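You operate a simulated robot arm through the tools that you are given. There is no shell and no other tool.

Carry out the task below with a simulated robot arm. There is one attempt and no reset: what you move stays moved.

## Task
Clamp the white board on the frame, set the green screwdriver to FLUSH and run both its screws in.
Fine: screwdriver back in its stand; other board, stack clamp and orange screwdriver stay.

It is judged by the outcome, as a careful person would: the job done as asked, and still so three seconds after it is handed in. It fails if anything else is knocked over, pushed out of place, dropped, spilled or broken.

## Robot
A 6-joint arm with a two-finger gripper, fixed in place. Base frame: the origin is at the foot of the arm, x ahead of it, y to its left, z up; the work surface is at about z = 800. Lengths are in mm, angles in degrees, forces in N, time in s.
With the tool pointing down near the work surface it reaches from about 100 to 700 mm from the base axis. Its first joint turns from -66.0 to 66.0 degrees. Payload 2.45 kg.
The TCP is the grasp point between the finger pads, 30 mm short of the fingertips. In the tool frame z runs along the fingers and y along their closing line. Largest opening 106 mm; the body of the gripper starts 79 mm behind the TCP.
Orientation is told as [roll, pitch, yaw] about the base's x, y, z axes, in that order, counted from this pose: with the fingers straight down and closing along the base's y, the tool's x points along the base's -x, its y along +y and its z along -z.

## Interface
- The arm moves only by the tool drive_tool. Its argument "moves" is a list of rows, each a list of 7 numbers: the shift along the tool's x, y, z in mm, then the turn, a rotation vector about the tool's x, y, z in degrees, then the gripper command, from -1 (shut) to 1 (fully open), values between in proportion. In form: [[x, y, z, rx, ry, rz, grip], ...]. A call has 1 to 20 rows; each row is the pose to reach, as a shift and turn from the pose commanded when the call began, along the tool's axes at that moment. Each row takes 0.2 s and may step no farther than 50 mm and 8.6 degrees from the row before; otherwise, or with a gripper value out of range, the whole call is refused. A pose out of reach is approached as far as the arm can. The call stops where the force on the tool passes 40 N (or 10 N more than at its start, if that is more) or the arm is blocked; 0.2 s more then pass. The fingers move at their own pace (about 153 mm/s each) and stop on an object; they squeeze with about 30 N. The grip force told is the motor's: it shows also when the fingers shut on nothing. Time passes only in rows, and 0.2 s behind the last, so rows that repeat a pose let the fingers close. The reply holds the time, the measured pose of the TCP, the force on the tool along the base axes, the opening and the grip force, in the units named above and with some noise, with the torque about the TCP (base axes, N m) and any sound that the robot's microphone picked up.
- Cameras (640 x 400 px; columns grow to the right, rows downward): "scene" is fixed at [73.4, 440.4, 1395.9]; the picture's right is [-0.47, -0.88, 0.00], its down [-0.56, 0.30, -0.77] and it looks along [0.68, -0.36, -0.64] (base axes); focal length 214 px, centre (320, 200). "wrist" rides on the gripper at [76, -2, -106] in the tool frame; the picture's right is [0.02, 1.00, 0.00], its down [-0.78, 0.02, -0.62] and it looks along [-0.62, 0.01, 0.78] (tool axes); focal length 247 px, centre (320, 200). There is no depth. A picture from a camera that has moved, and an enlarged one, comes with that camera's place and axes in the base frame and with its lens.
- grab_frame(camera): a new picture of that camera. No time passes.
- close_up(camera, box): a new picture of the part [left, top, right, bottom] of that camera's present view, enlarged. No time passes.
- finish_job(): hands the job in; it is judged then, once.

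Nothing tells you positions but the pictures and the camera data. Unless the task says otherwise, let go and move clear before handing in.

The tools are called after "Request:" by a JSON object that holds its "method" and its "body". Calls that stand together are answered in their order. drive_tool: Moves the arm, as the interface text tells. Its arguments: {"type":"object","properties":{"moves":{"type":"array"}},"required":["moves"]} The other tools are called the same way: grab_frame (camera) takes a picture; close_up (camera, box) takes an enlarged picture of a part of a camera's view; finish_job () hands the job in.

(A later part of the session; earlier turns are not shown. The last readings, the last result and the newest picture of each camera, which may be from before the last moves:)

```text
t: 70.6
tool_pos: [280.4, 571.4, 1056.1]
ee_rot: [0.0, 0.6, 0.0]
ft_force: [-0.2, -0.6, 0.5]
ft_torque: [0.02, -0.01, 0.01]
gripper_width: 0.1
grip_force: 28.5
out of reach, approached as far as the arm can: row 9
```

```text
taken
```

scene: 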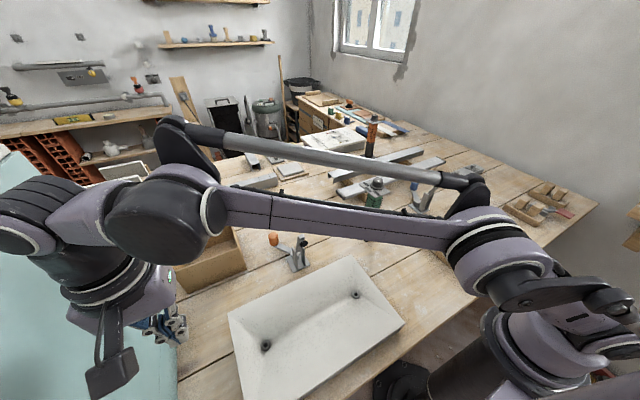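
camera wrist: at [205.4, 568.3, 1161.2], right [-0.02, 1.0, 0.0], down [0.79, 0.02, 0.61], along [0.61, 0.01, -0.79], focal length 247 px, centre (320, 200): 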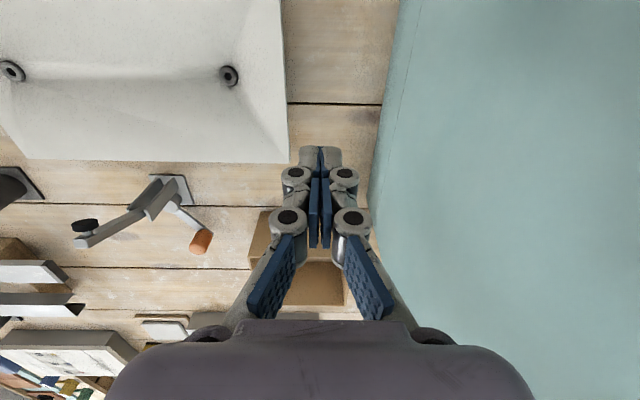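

Request:
{"method": "drive_tool", "body": {"moves": [[0, -3, 44, 0, 0, 0, -1], [0, -6, 88, 0, 0, 0, -1], [0, -8, 131, 0, 0, 0, -1], [0, -8, 165, 0, 0, 0, -1], [0, -8, 174, 0, 0, 0, -1]]}}

Request:
{"method": "grab_frame", "body": {"camera": "wrist"}}

```text
t: 71.8
tool_pos: [282.9, 559.3, 876.6]
ee_rot: [0.0, 0.5, 0.1]
ft_force: [0.4, 0.6, -1.3]
ft_torque: [0.04, 0.01, 0.03]
gripper_width: 0.0
grip_force: 28.8
```

```text
taken
camera wrist: at [207.6, 557.3, 984.5], right [-0.02, 1.0, 0.0], down [0.79, 0.02, 0.61], along [0.61, 0.01, -0.79], focal length 247 px, centre (320, 200)
```

wrist: 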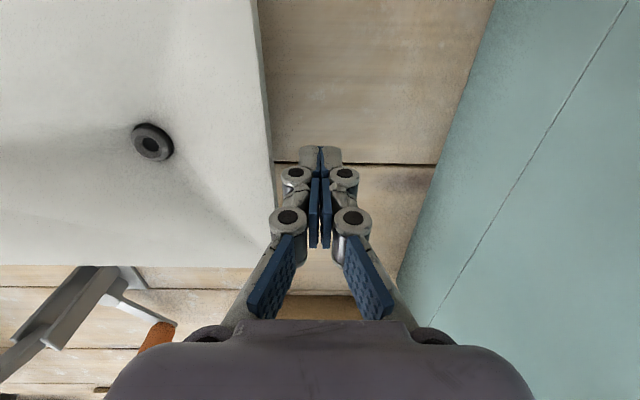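

Request:
{"method": "drive_tool", "body": {"moves": [[6, -8, -4, 0, 0, 0, -1], [13, -14, -4, 0, 0, 0, -1], [13, -20, -4, 0, 0, 0, -1], [13, -26, -4, 0, 0, 0, -1], [13, -32, -4, 0, 0, 0, -1]]}}

Request:
{"method": "grab_frame", "body": {"camera": "wrist"}}

```text
t: 73.0
tool_pos: [269.3, 528.4, 884.6]
ee_rot: [0.0, 0.5, 0.0]
ft_force: [0.5, 4.6, 4.6]
ft_torque: [0.05, -0.08, -0.02]
gripper_width: 0.0
grip_force: 28.5
```

```text
taken
camera wrist: at [194.1, 526.9, 989.4], right [-0.02, 1.0, 0.0], down [0.79, 0.02, 0.61], along [0.61, 0.01, -0.79], focal length 247 px, centre (320, 200)
```

wrist: 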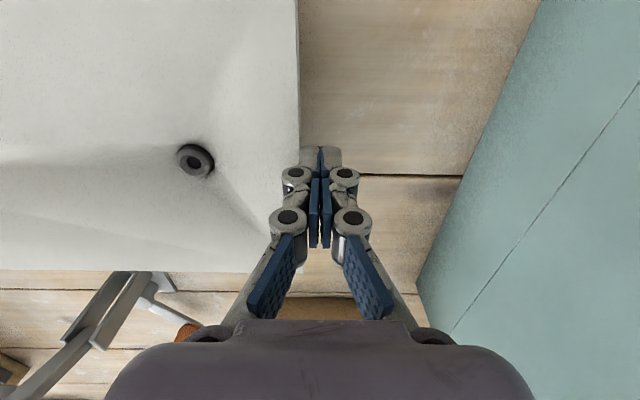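

Request:
{"method": "drive_tool", "body": {"moves": [[0, -6, 0, 0, 0, 0, -1], [0, -12, 0, 0, 0, 0, -1], [0, -18, 0, 0, 0, 0, -1], [0, -24, 0, 0, 0, 0, -1], [0, -30, 0, 0, 0, 0, -1]]}}

Request:
{"method": "grab_frame", "body": {"camera": "wrist"}}

Request:
{"method": "close_up", "body": {"camera": "scene", "box": [220, 220, 440, 400]}}

```text
t: 74.2
tool_pos: [267.9, 499.6, 883.1]
ee_rot: [-0.1, 0.5, 0.1]
ft_force: [-0.2, 2.9, 0.2]
ft_torque: [0.04, 0.01, -0.02]
gripper_width: 0.1
grip_force: 28.4
```

```text
taken
camera wrist: at [193.3, 497.6, 988.6], right [-0.02, 1.0, 0.0], down [0.79, 0.02, 0.61], along [0.61, 0.01, -0.79], focal length 247 px, centre (320, 200)
```

wrist: 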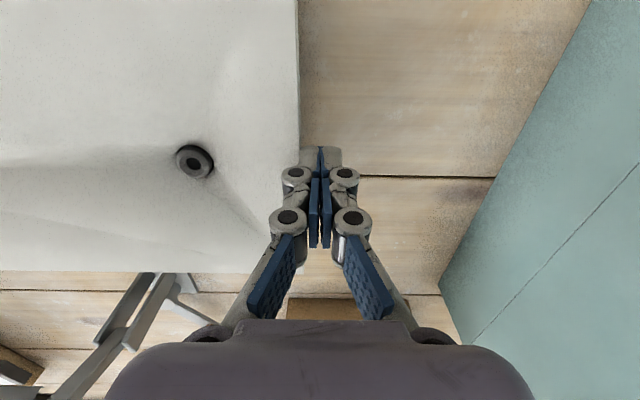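

```text
2.22 times, centred on (330, 310) of scene
camera zoom: at [73.4, 440.5, 1395.9], right [-0.47, -0.88, 0.0], down [-0.56, 0.3, -0.77], along [0.68, -0.36, -0.64], focal length 477 px, centre (298, -44)
```

zoom: 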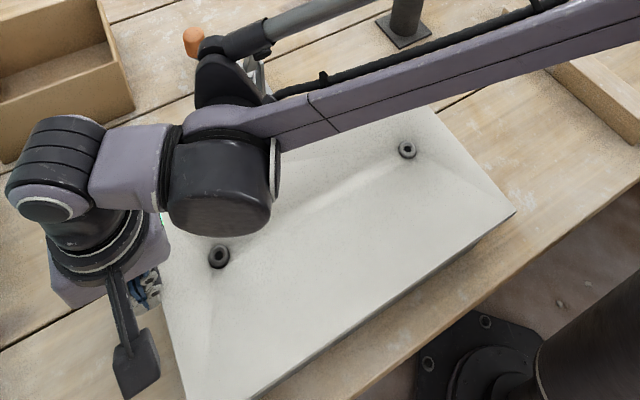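

Request:
{"method": "drive_tool", "body": {"moves": [[0, -6, 0, 0, 0, 0, -1], [0, -12, 0, 0, 0, 0, -1], [0, -20, 0, 0, 0, 0, -1]]}}

Request:
{"method": "close_up", "body": {"camera": "scene", "box": [220, 220, 440, 400]}}

Request:
{"method": "grab_frame", "body": {"camera": "wrist"}}

```text
t: 75.0
tool_pos: [267.6, 480.8, 882.2]
ee_rot: [0.0, 0.5, 0.0]
ft_force: [0.8, 3.8, 1.4]
ft_torque: [0.08, -0.03, 0.01]
gripper_width: 0.0
grip_force: 28.5
```

```text
2.22 times, centred on (330, 310) of scene
camera zoom: at [73.4, 440.5, 1395.9], right [-0.47, -0.88, 0.0], down [-0.56, 0.3, -0.77], along [0.68, -0.36, -0.64], focal length 477 px, centre (298, -44)
```

zoom: 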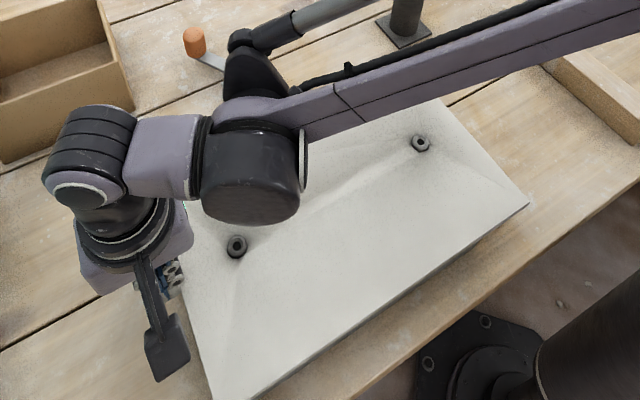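

```text
taken
camera wrist: at [192.6, 478.4, 987.0], right [-0.02, 1.0, 0.0], down [0.79, 0.02, 0.61], along [0.61, 0.01, -0.79], focal length 247 px, centre (320, 200)
```

wrist: 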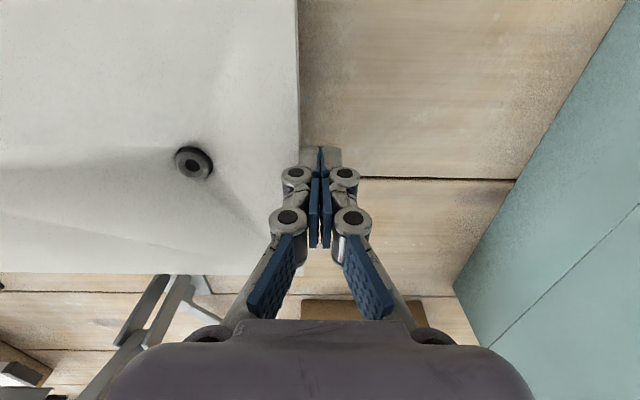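

The board slides easily. Its -y end is now at y≈115, which gives about 55 mm of overhang. I'll back away, rise, and return to the -y side for a deeper hook.

Request:
{"method": "drive_tool", "body": {"moves": [[0, 8, 0, 0, 0, 0, -1], [0, 10, -45, 0, 0, 0, -1], [0, 10, -90, 0, 0, 0, -1], [0, 10, -135, 0, 0, 0, -1], [0, 10, -180, 0, 0, 0, -1], [-5, -36, -180, 0, 0, 0, -1], [-8, -82, -180, 0, 0, 0, -1], [-10, -128, -180, 0, 0, 0, -1], [-12, -174, -180, 0, 0, 0, -1], [-14, -220, -180, 0, 0, 0, -1], [-16, -266, -180, 0, 0, 0, -0.6], [-18, -312, -180, 0, 0, 0, -0.2], [-18, -358, -180, 0, 0, 0, 0.3], [-18, -404, -180, 0, 0, 0, 0.3]]}}

Request:
{"method": "grab_frame", "body": {"camera": "wrist"}}

```text
t: 78.0
tool_pos: [287.3, 72.8, 1064.4]
ee_rot: [0.0, 0.5, 0.1]
ft_force: [-0.5, 0.7, 0.0]
ft_torque: [0.0, 0.01, -0.02]
gripper_width: 68.8
grip_force: 0.1
```

```text
taken
camera wrist: at [212.2, 70.8, 1169.8], right [-0.02, 1.0, 0.0], down [0.79, 0.02, 0.61], along [0.61, 0.01, -0.79], focal length 247 px, centre (320, 200)
```

wrist: 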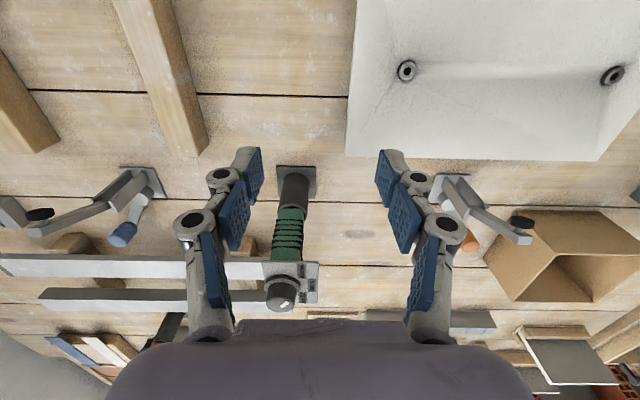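

Request:
{"method": "drive_tool", "body": {"moves": [[0, 0, 15, 0, 0, -8.3, 0.3], [0, 0, 30, 0, 0, -16.6, 0.3], [0, 0, 45, 0, 0, -25, 0.3]]}}

Request:
{"method": "drive_tool", "body": {"moves": [[0, 1, 10, -7.5, 0, 0, 0.3], [0, 2, 20, -15, 0, 0, 0.3], [0, 4, 30, -22.5, 0, 0, 0.3], [0, 6, 40, -30, 0, 0, 0.3], [0, 8, 50, -37.5, 0, 0, 0.3], [0, 10, 60, -45, 0, 0, 0.3], [0, 12, 70, -52, 0, 0, 0.3]]}}

Request:
{"method": "grab_frame", "body": {"camera": "wrist"}}

```text
t: 78.8
tool_pos: [286.5, 73.6, 1017.9]
ee_rot: [0.2, 0.5, 25.2]
ft_force: [-0.1, 0.1, 0.6]
ft_torque: [0.02, -0.03, -0.01]
gripper_width: 68.8
grip_force: 0.1
```

```text
t: 80.4
tool_pos: [287.7, 110.2, 946.8]
ee_rot: [51.9, 0.2, 24.6]
ft_force: [-0.5, 0.8, -0.8]
ft_torque: [-0.01, 0.01, 0.02]
gripper_width: 69.2
grip_force: 0.1
out of reach, approached as far as the arm can: row 7
```

```text
taken
camera wrist: at [253.5, 1.4, 1010.6], right [-0.27, 0.55, 0.79], down [0.91, -0.11, 0.39], along [0.3, 0.83, -0.48], focal length 247 px, centre (320, 200)
```

wrist: 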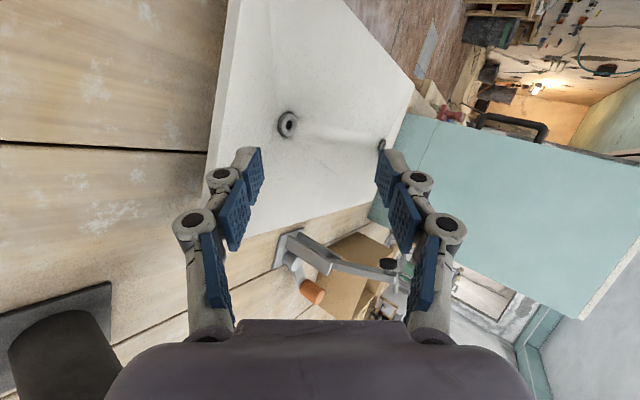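

Request:
{"method": "drive_tool", "body": {"moves": [[5, -20, 3, 0, 0, 0, 0.3], [5, -39.8, 17.3, 0, 0, 0, 0.3]]}}

```text
t: 81.0
tool_pos: [286.8, 113.2, 904.3]
ee_rot: [52.0, 0.3, 24.8]
ft_force: [0.6, -0.3, 1.7]
ft_torque: [-0.04, -0.07, -0.04]
gripper_width: 70.1
grip_force: 0.4
out of reach, approached as far as the arm can: row 1, 2
```

Request:
{"method": "drive_tool", "body": {"moves": [[0, 12, -9, 0, 0, 0, 0.3], [3, 14, -20, 0, -3.5, 2.8, 0.3], [6, 15, -29, 0, -7.1, 5.6, 0.3]]}}

```text
t: 81.8
tool_pos: [289.3, 95.0, 934.1]
ee_rot: [52.3, 0.7, 16.0]
ft_force: [0.1, 0.4, -0.8]
ft_torque: [-0.01, 0.01, -0.02]
gripper_width: 69.0
grip_force: 0.0
```

Request:
{"method": "drive_tool", "body": {"moves": [[-1.6, -16, 12, 0, 0, 0, 0.3], [-3.2, -32, 24, 0, 0, 0, 0.3], [-4.8, -48.3, 35.6, 0, 0, 0, 0.3]]}}

Request:
{"method": "grab_frame", "body": {"camera": "wrist"}}

```text
t: 82.6
tool_pos: [293.7, 95.9, 875.1]
ee_rot: [52.2, 0.5, 15.9]
ft_force: [0.6, 0.4, -0.3]
ft_torque: [0.02, -0.01, 0.01]
gripper_width: 68.8
grip_force: 0.1
```

```text
taken
camera wrist: at [244.2, -6.9, 939.1], right [-0.18, 0.59, 0.79], down [0.89, -0.24, 0.39], along [0.42, 0.77, -0.48], focal length 247 px, centre (320, 200)
```

wrist: 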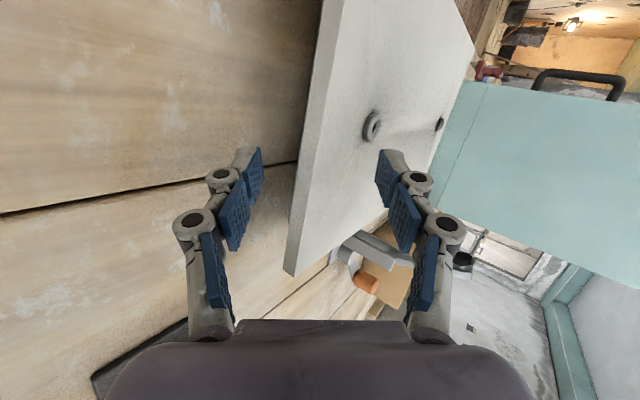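

Request:
{"method": "drive_tool", "body": {"moves": [[-2.8, 3, 10, 0, 0, 0, 0.3], [-5.5, 8, 19, 0, 0, 0, 0.3], [-8.3, 13.5, 27, 0, 0, 0, 0.3], [-11, 19.5, 33.5, 0, 0, 0, 0.3]]}}

Request:
{"method": "grab_frame", "body": {"camera": "wrist"}}

Request:
{"method": "close_up", "body": {"camera": "wrist", "box": [160, 80, 340, 240]}}

```text
t: 83.6
tool_pos: [296.0, 134.8, 875.4]
ee_rot: [52.0, 0.5, 16.0]
ft_force: [-0.4, -2.4, 0.0]
ft_torque: [-0.06, -0.04, -0.05]
gripper_width: 70.2
grip_force: 1.1
out of reach, approached as far as the arm can: row 2, 3, 4
```

```text
taken
camera wrist: at [246.5, 31.5, 937.9], right [-0.18, 0.59, 0.79], down [0.89, -0.24, 0.39], along [0.42, 0.77, -0.48], focal length 247 px, centre (320, 200)
```

wrist: 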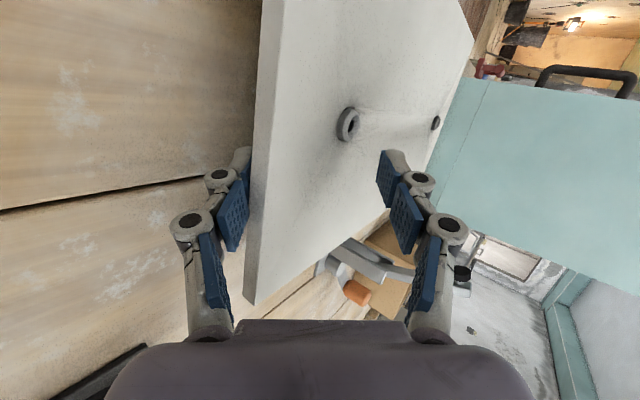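

```text
2.50 times, centred on (250, 160) of wrist
camera zoom: at [246.5, 31.5, 937.9], right [-0.18, 0.59, 0.79], down [0.89, -0.24, 0.39], along [0.42, 0.77, -0.48], focal length 617 px, centre (495, 300)
```

zoom: 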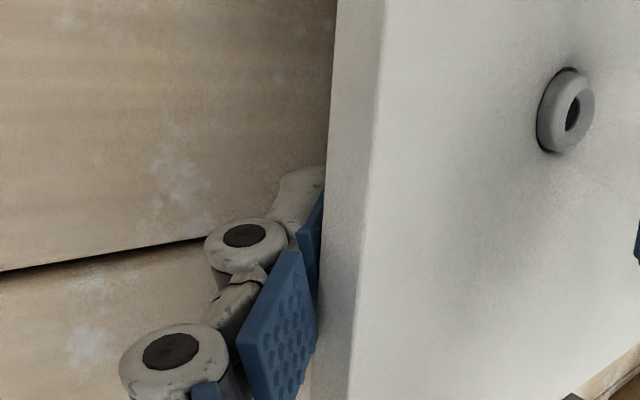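

The hook is much deeper this time: the board edge crosses behind the whole distal pad. I'll lift slowly along the arc.

Request:
{"method": "drive_tool", "body": {"moves": [[0, 6.2, -4.7, 0, 0, 0, 0.3], [-0.1, 12.5, -9.2, 0, 0, 0, 0.3], [-0.2, 18.8, -13.6, 0, 0, 0, 0.3], [-0.4, 25.2, -17.9, 0, 0, 0, 0.3], [-0.6, 31.8, -22, 0, 0, 0, 0.3], [-0.8, 38.4, -26, 0, 0, 0, 0.3], [-1.2, 45.1, -29.8, 0, 0, 0, 0.3], [-1.5, 51.9, -33.6, 0, 0, 0, 0.3]]}}

Request:
{"method": "grab_frame", "body": {"camera": "wrist"}}

Request:
{"method": "close_up", "body": {"camera": "wrist", "box": [160, 80, 340, 240]}}

```text
t: 85.4
tool_pos: [296.9, 141.9, 935.7]
ee_rot: [52.1, 0.6, 16.0]
ft_force: [0.4, -0.3, -2.3]
ft_torque: [0.06, 0.07, 0.07]
gripper_width: 70.5
grip_force: 1.1
```

```text
taken
camera wrist: at [247.8, 39.1, 999.7], right [-0.18, 0.59, 0.79], down [0.89, -0.24, 0.39], along [0.42, 0.77, -0.48], focal length 247 px, centre (320, 200)
```

wrist: 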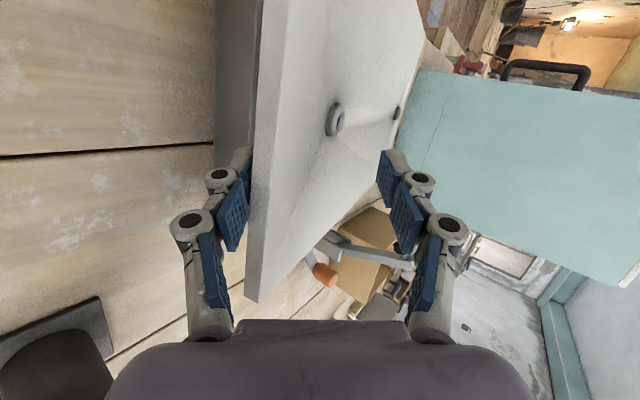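

```text
2.50 times, centred on (250, 160) of wrist
camera zoom: at [247.8, 39.1, 999.7], right [-0.18, 0.59, 0.79], down [0.89, -0.24, 0.39], along [0.42, 0.77, -0.48], focal length 617 px, centre (495, 300)
```

zoom: 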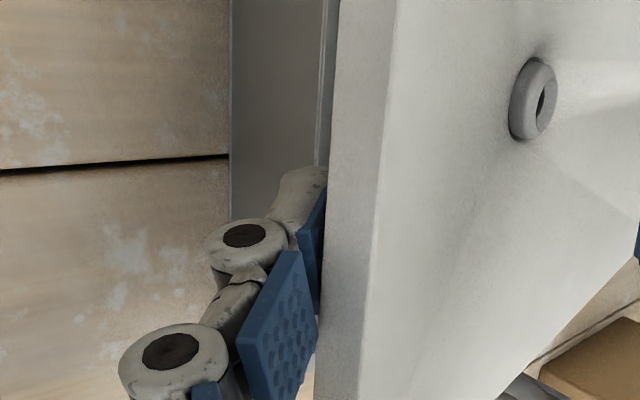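

Request:
{"method": "drive_tool", "body": {"moves": [[-0.4, 6.9, -3.5, 0, 0, 0, 0.3], [-0.8, 13.8, -7, 0, 0, 0, 0.3], [-1.3, 20.8, -10.2, 0, 0, 0, 0.3], [-1.8, 27.9, -13.4, 0, 0, 0, 0.3], [-2.4, 35, -16.3, 0, 0, 0, 0.3], [-3, 42.1, -19.2, 0, 0, 0, 0.3], [-3.7, 49.4, -21.8, 0, 0, 0, 0.3], [-4.4, 56.7, -24.4, 0, 0, 0, 0.3]]}}

Request:
{"method": "grab_frame", "body": {"camera": "wrist"}}

Request:
{"method": "close_up", "body": {"camera": "scene", "box": [220, 180, 480, 400]}}

```text
t: 87.2
tool_pos: [295.1, 156.9, 995.6]
ee_rot: [52.1, 0.3, 16.0]
ft_force: [-0.4, 0.5, -2.4]
ft_torque: [0.08, 0.09, 0.02]
gripper_width: 69.6
grip_force: 0.6
```

```text
taken
camera wrist: at [246.3, 54.7, 1058.9], right [-0.18, 0.59, 0.79], down [0.89, -0.25, 0.39], along [0.42, 0.77, -0.48], focal length 247 px, centre (320, 200)
```

wrist: 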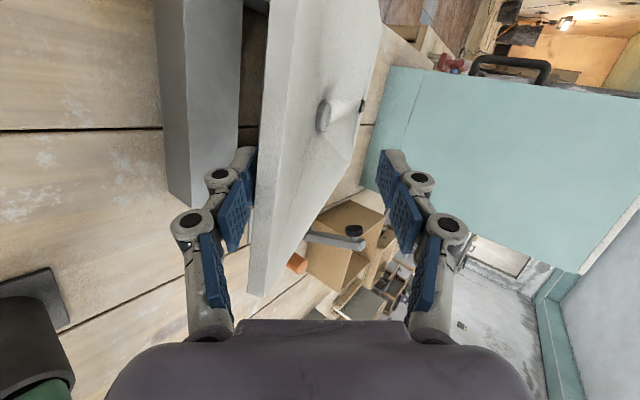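

```text
1.82 times, centred on (350, 290) of scene
camera zoom: at [73.4, 440.4, 1395.9], right [-0.47, -0.88, 0.0], down [-0.56, 0.3, -0.77], along [0.68, -0.36, -0.64], focal length 390 px, centre (266, 36)
```

zoom: 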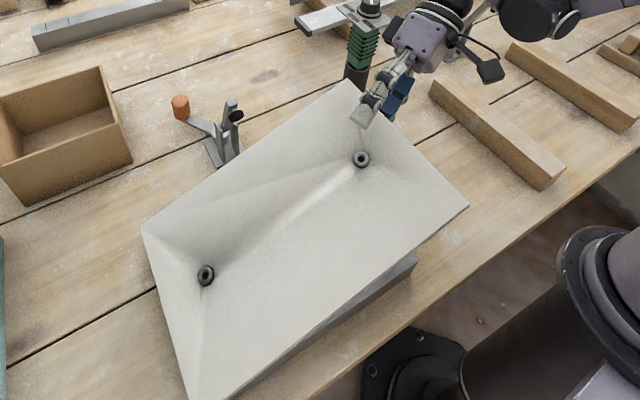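

The hook is stable at 20°. I'll continue to about 29°, then close the fingers slowly while the board is nearly parallel to them.

Request:
{"method": "drive_tool", "body": {"moves": [[-0.7, 7.4, -2.3, 0, 0, 0, 0.3], [-1.5, 14.8, -4.6, 0, 0, 0, 0.3], [-2.4, 22.2, -6.6, 0, 0, 0, 0.3], [-3.3, 29.6, -8.5, 0, 0, 0, 0.3], [-4.2, 37.1, -10.2, 0, 0, 0, 0.3], [-5.2, 44.6, -11.8, 0, 0, 0, 0.3], [-6.3, 52.8, -13.3, 0, 0, 0, 0.3]]}}

Request:
{"method": "grab_frame", "body": {"camera": "wrist"}}

Request:
{"method": "close_up", "body": {"camera": "wrist", "box": [160, 80, 400, 280]}}

```text
t: 88.8
tool_pos: [297.7, 180.1, 1046.5]
ee_rot: [52.2, 0.6, 16.0]
ft_force: [-0.3, 0.0, -0.1]
ft_torque: [0.0, -0.04, 0.0]
gripper_width: 69.0
grip_force: 0.0
```

```text
taken
camera wrist: at [249.2, 76.6, 1110.0], right [-0.18, 0.59, 0.79], down [0.89, -0.25, 0.39], along [0.42, 0.77, -0.48], focal length 247 px, centre (320, 200)
```

wrist: 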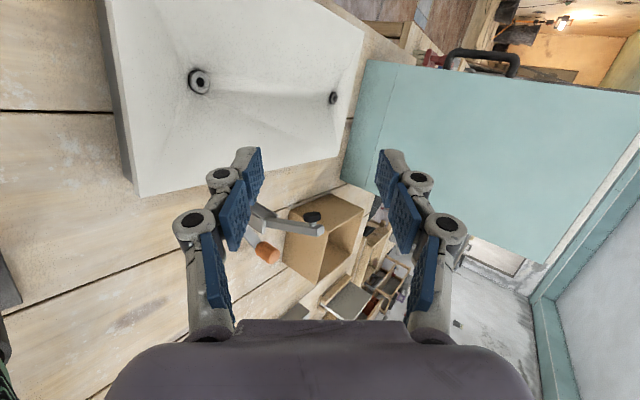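

```text
2.00 times, centred on (280, 180) of wrist
camera zoom: at [249.2, 76.6, 1110.0], right [-0.18, 0.59, 0.79], down [0.89, -0.25, 0.39], along [0.42, 0.77, -0.48], focal length 494 px, centre (400, 240)
```

zoom: 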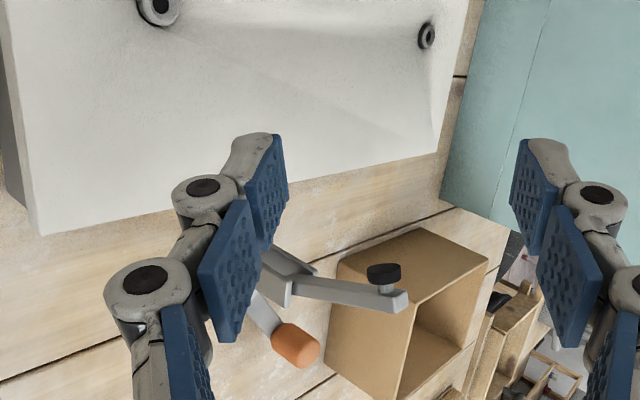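

It slipped off again near 25°. More importantly, I could see under the lifted board: the grey thing looks like a hollow rectangular frame, not a board. I need to re-examine what is "frame" and what is "stack" before going any further.

Request:
{"method": "close_up", "body": {"camera": "scene", "box": [220, 220, 440, 400]}}

Request:
{"method": "close_up", "body": {"camera": "scene", "box": [60, 140, 220, 240]}}

Request:
{"method": "close_up", "body": {"camera": "scene", "box": [290, 90, 450, 190]}}

Request:
{"method": "close_up", "body": {"camera": "scene", "box": [430, 140, 620, 260]}}

Request:
{"method": "close_up", "body": {"camera": "wrist", "box": [80, 0, 400, 220]}}

```text
2.22 times, centred on (330, 310) of scene
camera zoom: at [73.4, 440.4, 1395.9], right [-0.47, -0.88, 0.0], down [-0.56, 0.3, -0.77], along [0.68, -0.36, -0.64], focal length 477 px, centre (298, -44)
```

zoom: 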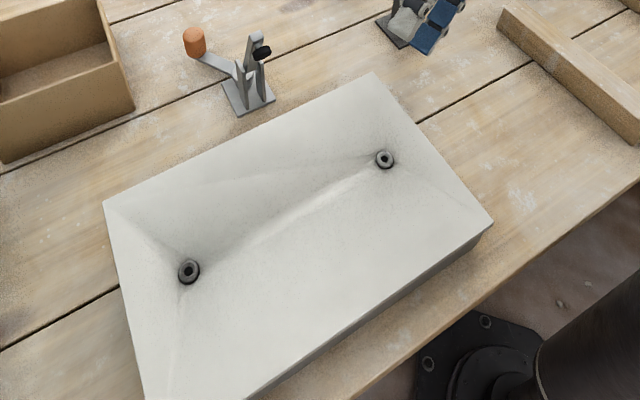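

```text
4.00 times, centred on (140, 190) of scene
camera zoom: at [73.4, 440.4, 1395.9], right [-0.47, -0.88, 0.0], down [-0.56, 0.3, -0.77], along [0.68, -0.36, -0.64], focal length 858 px, centre (1040, 240)
```

zoom: 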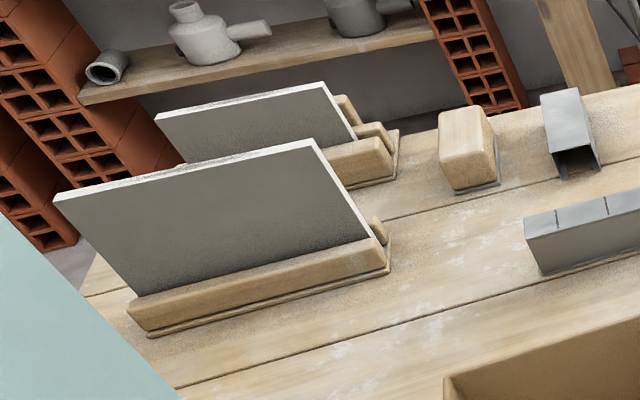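

```text
4.00 times, centred on (370, 140) of scene
camera zoom: at [73.4, 440.4, 1395.9], right [-0.47, -0.88, 0.0], down [-0.56, 0.3, -0.77], along [0.68, -0.36, -0.64], focal length 858 px, centre (120, 440)
```

zoom: 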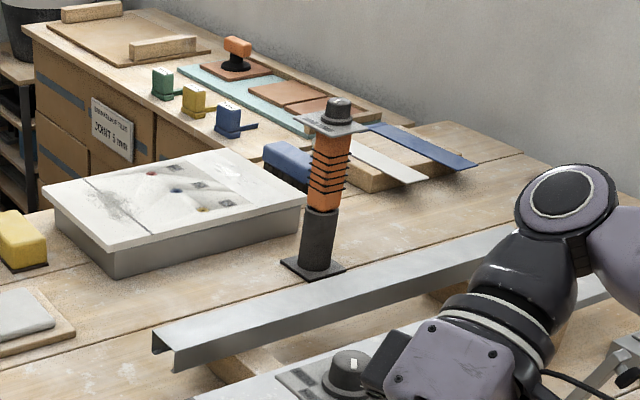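

```text
3.33 times, centred on (525, 200) of scene
camera zoom: at [73.4, 440.4, 1395.9], right [-0.47, -0.88, 0.0], down [-0.56, 0.3, -0.77], along [0.68, -0.36, -0.64], focal length 715 px, centre (-363, 200)
```

zoom: 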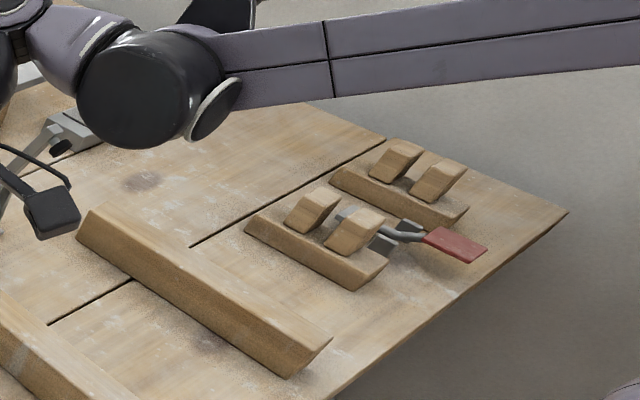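

```text
1.82 times, centred on (240, 110) of wrist
camera zoom: at [249.2, 76.6, 1110.0], right [-0.18, 0.59, 0.79], down [0.89, -0.25, 0.39], along [0.42, 0.77, -0.48], focal length 449 px, centre (466, 364)
```

zoom: 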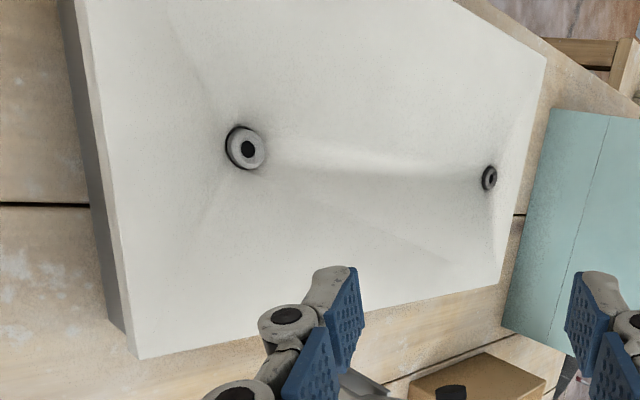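

Before I go on I must verify the grey structure. I'll push the white board a little further in +y with closed fingers so I can see whether the grey part is hollow. The push is harmless and reversible.

Request:
{"method": "drive_tool", "body": {"moves": [[3, 2, -2, 8, 0, 0, 0.3], [6, 0, -5, 16, 0, 0, 0], [9, -4, -10, 24, 0, 0, -0.4], [12, -10, -18, 32, 0, 0, -0.8], [15, -18, -28, 40, 0, 0, -1], [18, -25, -38, 47, 0, 0, -1], [20, -30, -45, 52, 0, 0, -1]]}}

```text
t: 90.4
tool_pos: [295.8, 123.2, 1049.0]
ee_rot: [-0.1, 0.5, 16.0]
ft_force: [0.8, -0.9, 0.3]
ft_torque: [0.01, -0.01, 0.0]
gripper_width: 0.1
grip_force: 27.8
```

Request:
{"method": "drive_tool", "body": {"moves": [[8, 5, 42, 0, 0, 5, -1], [16, 10, 84, 0, 0, 11, -1], [21, 13, 126, 0, 0, 16, -1], [21, 13, 155, 0, 0, 16, -1], [21, 13, 167, 0, 0, 16, -1]]}}

Request:
{"method": "grab_frame", "body": {"camera": "wrist"}}

```text
t: 91.6
tool_pos: [268.1, 130.5, 882.5]
ee_rot: [-0.1, 0.5, -0.1]
ft_force: [0.4, 0.2, -0.1]
ft_torque: [-0.01, 0.0, 0.03]
gripper_width: 0.0
grip_force: 28.3
```

```text
taken
camera wrist: at [192.5, 128.5, 987.6], right [-0.02, 1.0, 0.0], down [0.79, 0.02, 0.61], along [0.61, 0.01, -0.79], focal length 247 px, centre (320, 200)
```

wrist: 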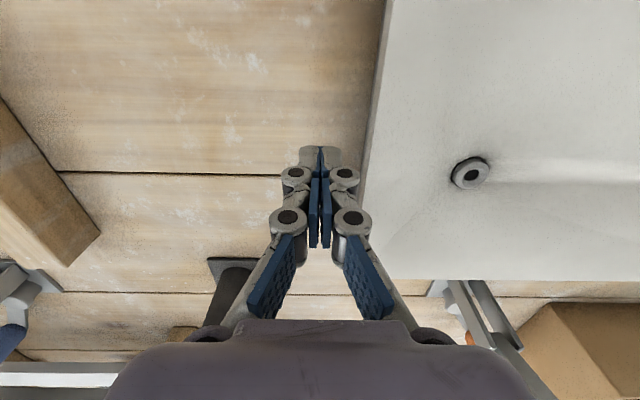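

Request:
{"method": "drive_tool", "body": {"moves": [[0, 10, 0, 0, 0, 0, -1], [0, 20, 0, 0, 0, 0, -1], [0, 28, 0, 0, 0, 0, -1], [0, 36, 0, 0, 0, 0, -1], [0, 44, 0, 0, 0, 0, -1], [0, 52, 0, 0, 0, 0, -1], [0, 60, 0, 0, 0, 0, -1], [0, 68, 0, 0, 0, 0, -1]]}}

Request:
{"method": "grab_frame", "body": {"camera": "wrist"}}

Request:
{"method": "close_up", "body": {"camera": "scene", "box": [220, 220, 440, 400]}}

```text
t: 93.4
tool_pos: [268.0, 198.2, 882.9]
ee_rot: [-0.1, 0.5, -0.1]
ft_force: [0.2, -3.4, -0.7]
ft_torque: [-0.08, -0.01, -0.03]
gripper_width: 0.1
grip_force: 28.4
```

```text
taken
camera wrist: at [193.6, 196.4, 989.1], right [-0.02, 1.0, 0.0], down [0.79, 0.02, 0.61], along [0.61, 0.01, -0.79], focal length 247 px, centre (320, 200)
```

wrist: 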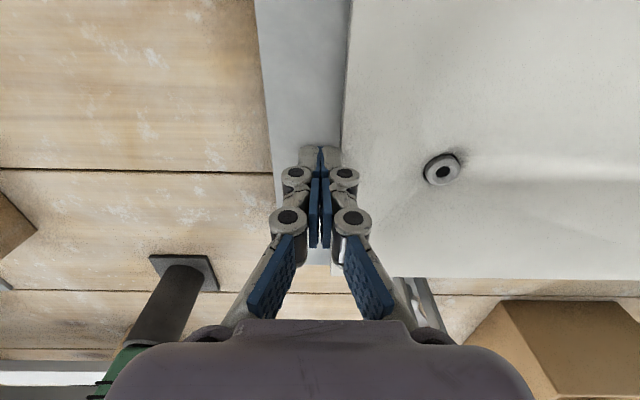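

```text
2.22 times, centred on (330, 310) of scene
camera zoom: at [73.4, 440.4, 1395.9], right [-0.47, -0.88, 0.0], down [-0.56, 0.3, -0.77], along [0.68, -0.36, -0.64], focal length 477 px, centre (298, -44)
```

zoom: 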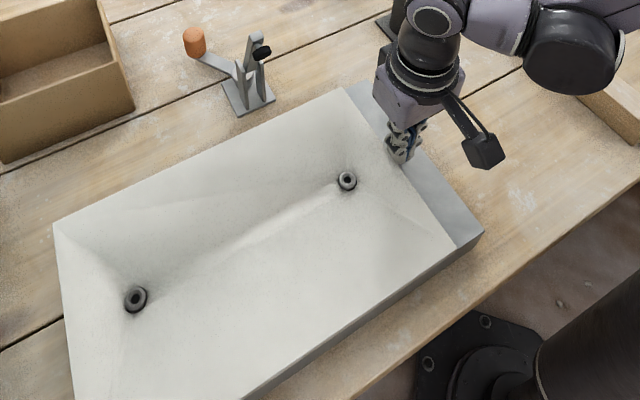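

Request:
{"method": "drive_tool", "body": {"moves": [[0, 8, 0, 0, 0, 0, -1], [0, 16, 0, 0, 0, 0, -1], [0, 24, 0, 0, 0, 0, -1], [0, 31, 0, 0, 0, 0, -1]]}}

Request:
{"method": "grab_frame", "body": {"camera": "wrist"}}

Request:
{"method": "close_up", "body": {"camera": "scene", "box": [220, 220, 440, 400]}}

```text
t: 94.4
tool_pos: [267.9, 228.4, 883.4]
ee_rot: [-0.1, 0.5, 0.1]
ft_force: [-0.7, -2.2, -1.1]
ft_torque: [-0.08, 0.02, -0.01]
gripper_width: 0.1
grip_force: 28.9
```

```text
taken
camera wrist: at [193.1, 226.2, 989.2], right [-0.02, 1.0, 0.0], down [0.79, 0.02, 0.61], along [0.61, 0.01, -0.79], focal length 247 px, centre (320, 200)
```

wrist: 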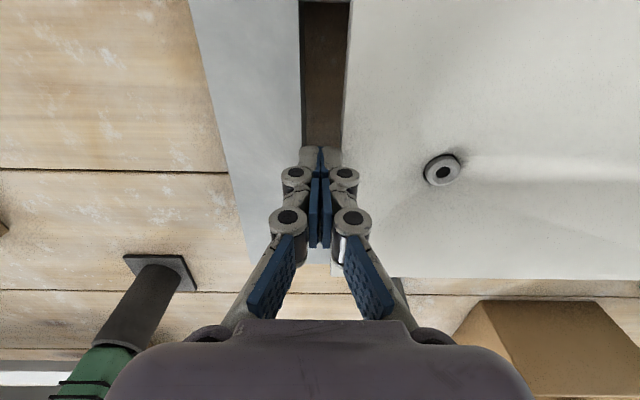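

```text
2.22 times, centred on (330, 310) of scene
camera zoom: at [73.4, 440.4, 1395.9], right [-0.47, -0.88, 0.0], down [-0.56, 0.3, -0.77], along [0.68, -0.36, -0.64], focal length 477 px, centre (298, -44)
```

zoom: 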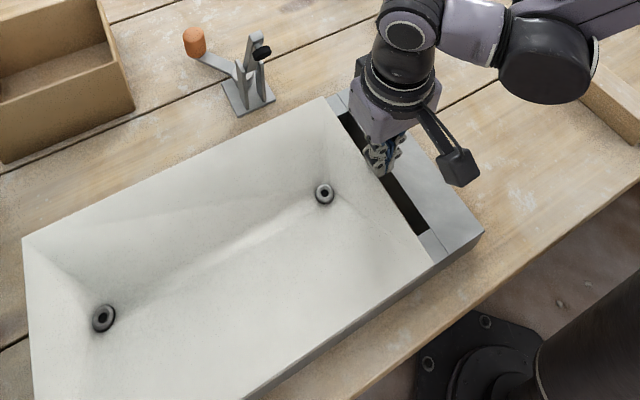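

Confirmed: the grey part is a hollow rectangular frame with bars right where the screws were, so the white board was already lying on its frame. The orange-handled clamp belongs to this frame, and the wooden pieces with the blue clamp are the other station. I'll look closer at the rest before restoring the board's position.

Request:
{"method": "close_up", "body": {"camera": "scene", "box": [295, 120, 375, 170]}}

Request:
{"method": "close_up", "body": {"camera": "scene", "box": [270, 140, 310, 185]}}

Request:
{"method": "close_up", "body": {"camera": "wrist", "box": [180, 0, 360, 160]}}

```text
8.00 times, centred on (335, 145) of scene
camera zoom: at [73.4, 440.4, 1395.9], right [-0.47, -0.88, 0.0], down [-0.56, 0.3, -0.77], along [0.68, -0.36, -0.64], focal length 1716 px, centre (200, 640)
```

zoom: 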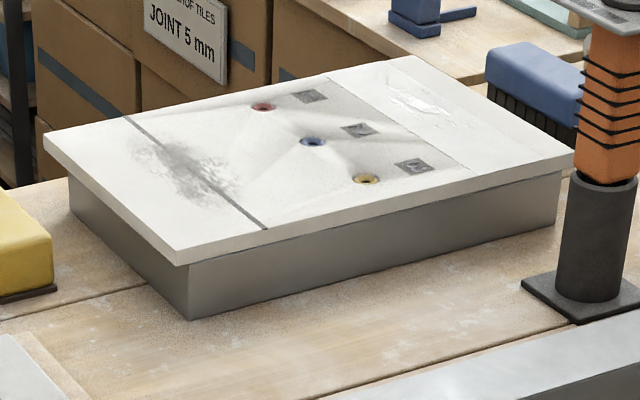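

```text
8.89 times, centred on (290, 162) of scene
camera zoom: at [73.4, 440.4, 1395.9], right [-0.47, -0.88, 0.0], down [-0.56, 0.3, -0.77], along [0.68, -0.36, -0.64], focal length 1906 px, centre (587, 533)
```

zoom: 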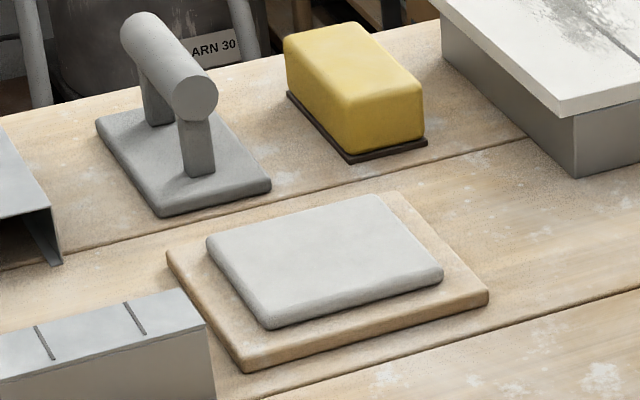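

```text
2.50 times, centred on (270, 80) of wrist
camera zoom: at [193.1, 226.2, 989.2], right [-0.02, 1.0, 0.0], down [0.79, 0.02, 0.61], along [0.61, 0.01, -0.79], focal length 617 px, centre (445, 500)
```

zoom: 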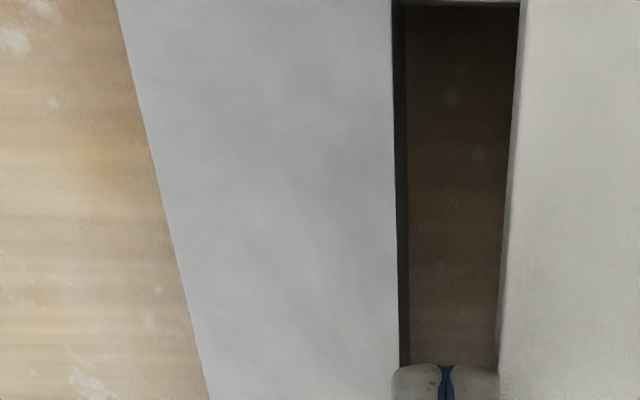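

Request:
{"method": "close_up", "body": {"camera": "scene", "box": [495, 175, 585, 235]}}

Request:
{"method": "close_up", "body": {"camera": "scene", "box": [400, 190, 540, 290]}}

Request:
{"method": "close_up", "body": {"camera": "scene", "box": [320, 135, 490, 215]}}

```text
6.67 times, centred on (540, 205) of scene
camera zoom: at [73.4, 440.4, 1395.9], right [-0.47, -0.88, 0.0], down [-0.56, 0.3, -0.77], along [0.68, -0.36, -0.64], focal length 1430 px, centre (-1147, 167)
```

zoom: 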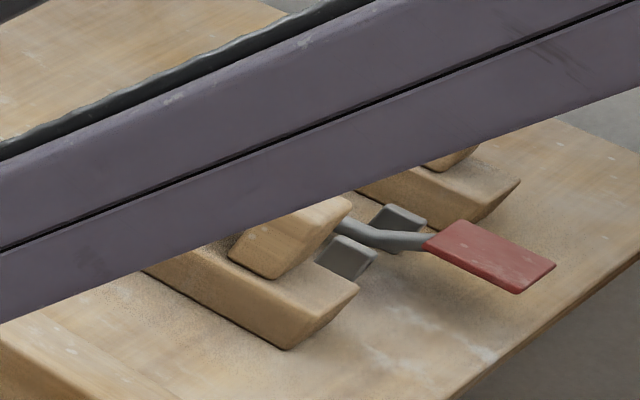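

```text
4.00 times, centred on (470, 240) of scene
camera zoom: at [73.4, 440.4, 1395.9], right [-0.47, -0.88, 0.0], down [-0.56, 0.3, -0.77], along [0.68, -0.36, -0.64], focal length 858 px, centre (-280, 40)
```

zoom: 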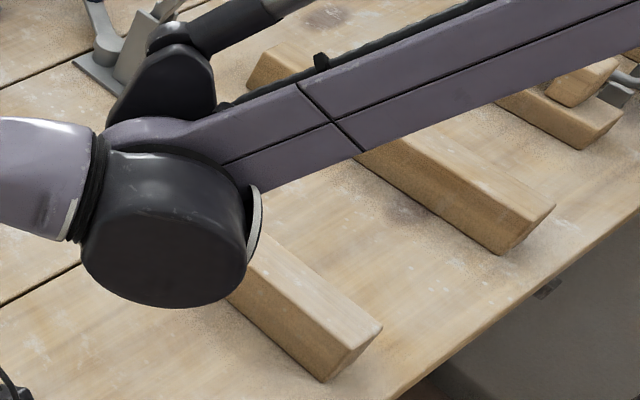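

```text
3.76 times, centred on (405, 175) of scene
camera zoom: at [73.4, 440.4, 1395.9], right [-0.47, -0.88, 0.0], down [-0.56, 0.3, -0.77], along [0.68, -0.36, -0.64], focal length 807 px, centre (0, 294)
```

zoom: 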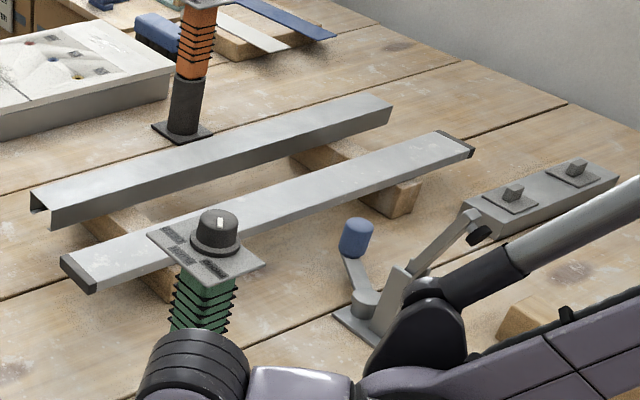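

Request:
{"method": "close_up", "body": {"camera": "scene", "box": [480, 0, 640, 400]}}

Request:
{"method": "close_up", "body": {"camera": "scene", "box": [0, 0, 160, 400]}}

Request:
{"method": "close_up", "body": {"camera": "scene", "box": [0, 330, 640, 400]}}

Request:
{"method": "close_up", "body": {"camera": "scene", "box": [0, 0, 640, 70]}}

```text
1.00 times, centred on (560, 200) of scene (not enlarged: the box is as wide or as high as the picture)
camera zoom: at [73.4, 440.4, 1395.9], right [-0.47, -0.88, 0.0], down [-0.56, 0.3, -0.77], along [0.68, -0.36, -0.64], focal length 214 px, centre (80, 200)
```

zoom: 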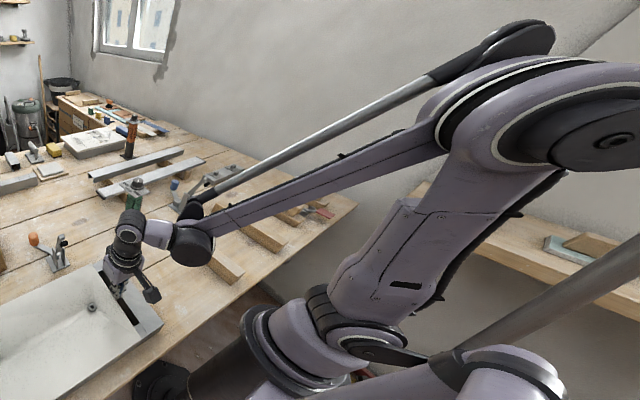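

```text
1.00 times, centred on (80, 200) of scene (not enlarged: the box is as wide or as high as the picture)
camera zoom: at [73.4, 440.4, 1395.9], right [-0.47, -0.88, 0.0], down [-0.56, 0.3, -0.77], along [0.68, -0.36, -0.64], focal length 214 px, centre (560, 200)
```

zoom: 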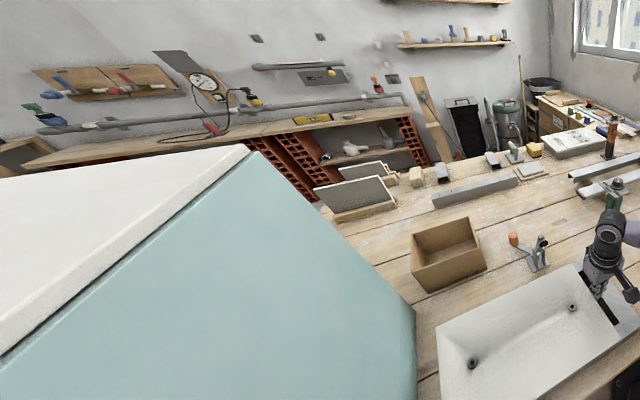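

```text
1.00 times, centred on (320, 365) of scene (not enlarged: the box is as wide or as high as the picture)
camera zoom: at [73.4, 440.4, 1395.9], right [-0.47, -0.88, 0.0], down [-0.56, 0.3, -0.77], along [0.68, -0.36, -0.64], focal length 214 px, centre (320, 35)
```

zoom: 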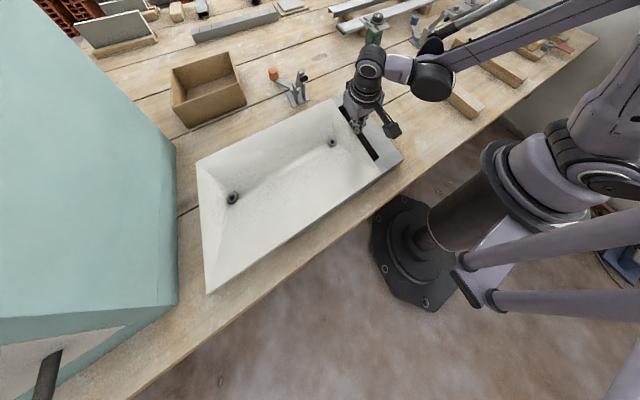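

```text
1.00 times, centred on (320, 35) of scene (not enlarged: the box is as wide or as high as the picture)
camera zoom: at [73.4, 440.4, 1395.9], right [-0.47, -0.88, 0.0], down [-0.56, 0.3, -0.77], along [0.68, -0.36, -0.64], focal length 214 px, centre (320, 365)
```

zoom: 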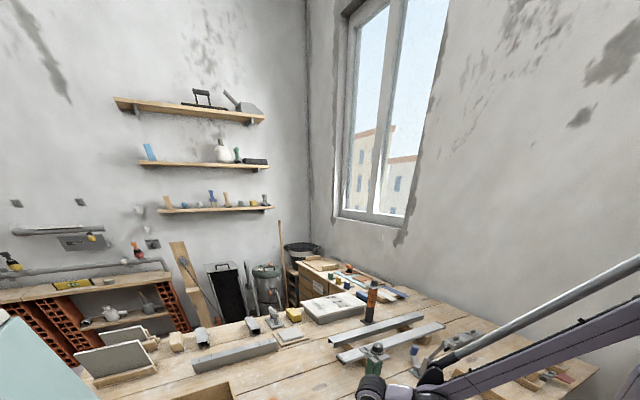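

I now read it this way: the grey ring is the frame, the white board belongs on it, and the orange-handled clamp is the frame's. The wooden stack with the blue clamp stays alone. I'll bring the board back to where it started by pushing gently on its -y screw head from behind, which works like towing from the front.

Request:
{"method": "drive_tool", "body": {"moves": [[0, -8, 0, 0, 0, 0, -1], [0, -8, -40, 0, 0, 0, -1], [0, -8, -80, 0, 0, 0, -1], [1, 35, -80, 0, 0, 0, -1], [3, 80, -80, 0, 0, 0, -1], [4, 105, -70, 0, 0, 0, -1], [4, 105, -30, 0, 0, 0, -1], [4, 105, -16, 0, 0, 0, -1]]}}

Request:
{"method": "grab_frame", "body": {"camera": "wrist"}}

```text
t: 96.2
tool_pos: [263.0, 333.1, 897.2]
ee_rot: [-0.1, 0.4, -0.1]
ft_force: [0.6, 0.5, 0.0]
ft_torque: [0.02, -0.04, 0.01]
gripper_width: 0.1
grip_force: 28.7
```

```text
taken
camera wrist: at [189.0, 331.2, 1004.7], right [-0.02, 1.0, 0.0], down [0.79, 0.02, 0.61], along [0.61, 0.01, -0.79], focal length 247 px, centre (320, 200)
```

wrist: 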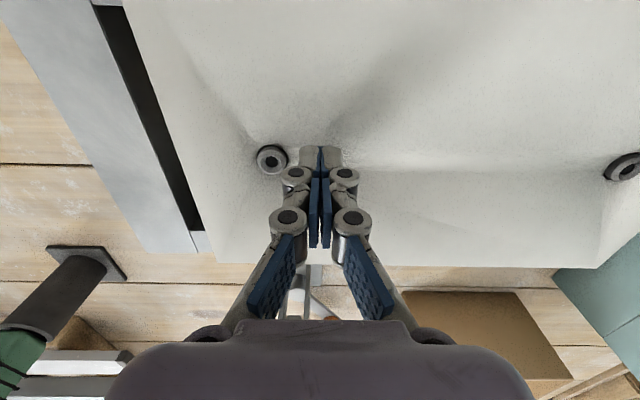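

Request:
{"method": "drive_tool", "body": {"moves": [[0, 0, 2, 0, 0, 0, -1], [0, 0, 4, 0, 0, 0, -1]]}}

Request:
{"method": "drive_tool", "body": {"moves": [[0, 0, 1, 0, 0, 0, -1], [0, 0, 2, 0, 0, 0, -1]]}}

```text
t: 96.8
tool_pos: [264.8, 334.7, 895.9]
ee_rot: [-0.1, 0.5, -0.1]
ft_force: [0.6, -0.4, -0.1]
ft_torque: [-0.06, -0.01, 0.0]
gripper_width: 0.0
grip_force: 28.4
```

```text
t: 97.4
tool_pos: [264.0, 333.1, 893.3]
ee_rot: [-0.1, 0.5, -0.1]
ft_force: [-0.8, -0.5, -0.9]
ft_torque: [0.03, 0.02, 0.0]
gripper_width: 0.0
grip_force: 28.3
```

Request:
{"method": "drive_tool", "body": {"moves": [[0, 0, 1, 0, 0, 0, -1], [0, 0, 2, 0, 0, 0, -1]]}}

Request:
{"method": "close_up", "body": {"camera": "wrist", "box": [240, 120, 360, 200]}}

```text
t: 98.0
tool_pos: [264.8, 333.0, 889.6]
ee_rot: [-0.1, 0.5, 0.1]
ft_force: [0.1, 0.7, 0.1]
ft_torque: [0.0, 0.01, -0.04]
gripper_width: 0.3
grip_force: 28.2
```

```text
5.00 times, centred on (300, 160) of wrist
camera zoom: at [189.4, 331.0, 996.7], right [-0.02, 1.0, 0.0], down [0.79, 0.02, 0.61], along [0.61, 0.01, -0.79], focal length 1235 px, centre (420, 400)
```

zoom: 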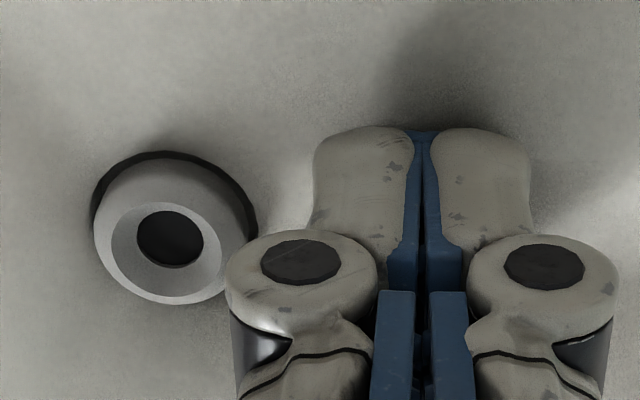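

Request:
{"method": "drive_tool", "body": {"moves": [[0, -6, 0, 0, 0, 0, -1], [0, -12, 0, 0, 0, 0, -1], [0, -18, 0, 0, 0, 0, -1], [0, -25, 0, 0, 0, 0, -1], [0, -32, 0, 0, 0, 0, -1]]}}

Request:
{"method": "grab_frame", "body": {"camera": "wrist"}}

```text
t: 98.8
tool_pos: [265.0, 319.8, 892.9]
ee_rot: [0.5, 0.6, 0.3]
ft_force: [-0.8, 1.2, 11.7]
ft_torque: [-0.13, -0.02, -0.01]
gripper_width: 0.0
grip_force: 28.9
stopped in row 3: the force on the tool passed its limit at 56 N (the readings are from after the stop); the commanded pose is now the measured one
```

```text
taken
camera wrist: at [189.7, 317.0, 999.1], right [-0.02, 1.0, 0.01], down [0.79, 0.01, 0.61], along [0.61, 0.02, -0.79], focal length 247 px, centre (320, 200)
```

wrist: 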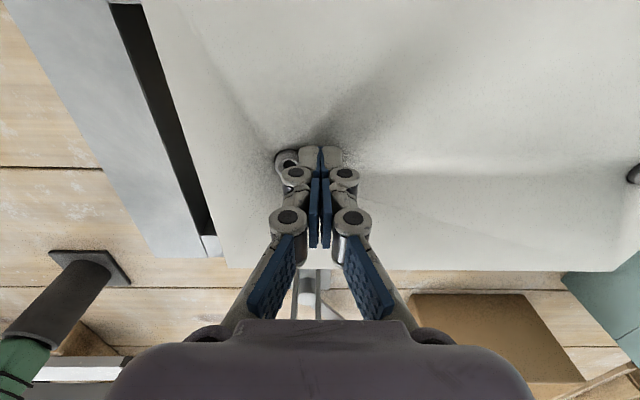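

Request:
{"method": "drive_tool", "body": {"moves": [[0, 3, -3, 0, 0, 0, -1], [0, 4, -6, 0, 0, 0, -1]]}}

Request:
{"method": "close_up", "body": {"camera": "wrist", "box": [240, 120, 360, 200]}}

Request:
{"method": "close_up", "body": {"camera": "scene", "box": [220, 220, 440, 400]}}

```text
t: 99.4
tool_pos: [265.1, 324.0, 897.1]
ee_rot: [0.4, 0.5, 0.1]
ft_force: [-0.1, -0.2, -0.4]
ft_torque: [0.05, 0.01, -0.02]
gripper_width: 0.0
grip_force: 28.7
```

```text
5.00 times, centred on (300, 160) of wrist
camera zoom: at [190.2, 321.5, 1004.1], right [-0.02, 1.0, 0.01], down [0.79, 0.01, 0.61], along [0.61, 0.02, -0.79], focal length 1235 px, centre (420, 400)
```

zoom: 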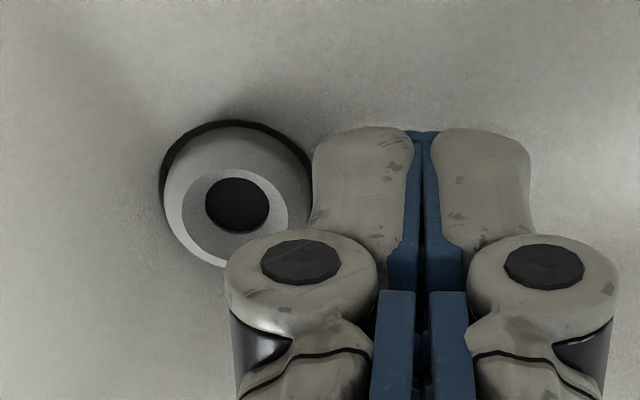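

```text
2.22 times, centred on (330, 310) of scene
camera zoom: at [73.4, 440.4, 1395.9], right [-0.47, -0.88, 0.0], down [-0.56, 0.3, -0.77], along [0.68, -0.36, -0.64], focal length 477 px, centre (298, -44)
```

zoom: 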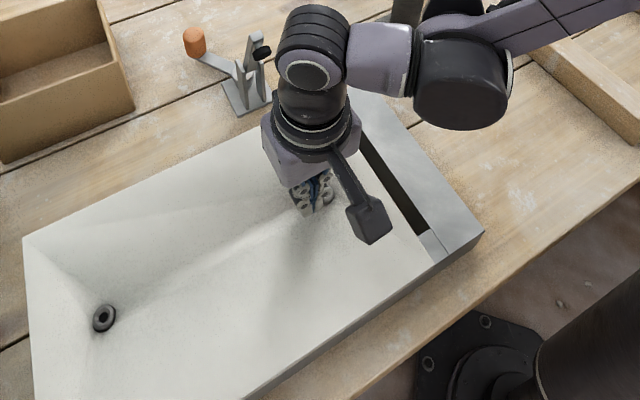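

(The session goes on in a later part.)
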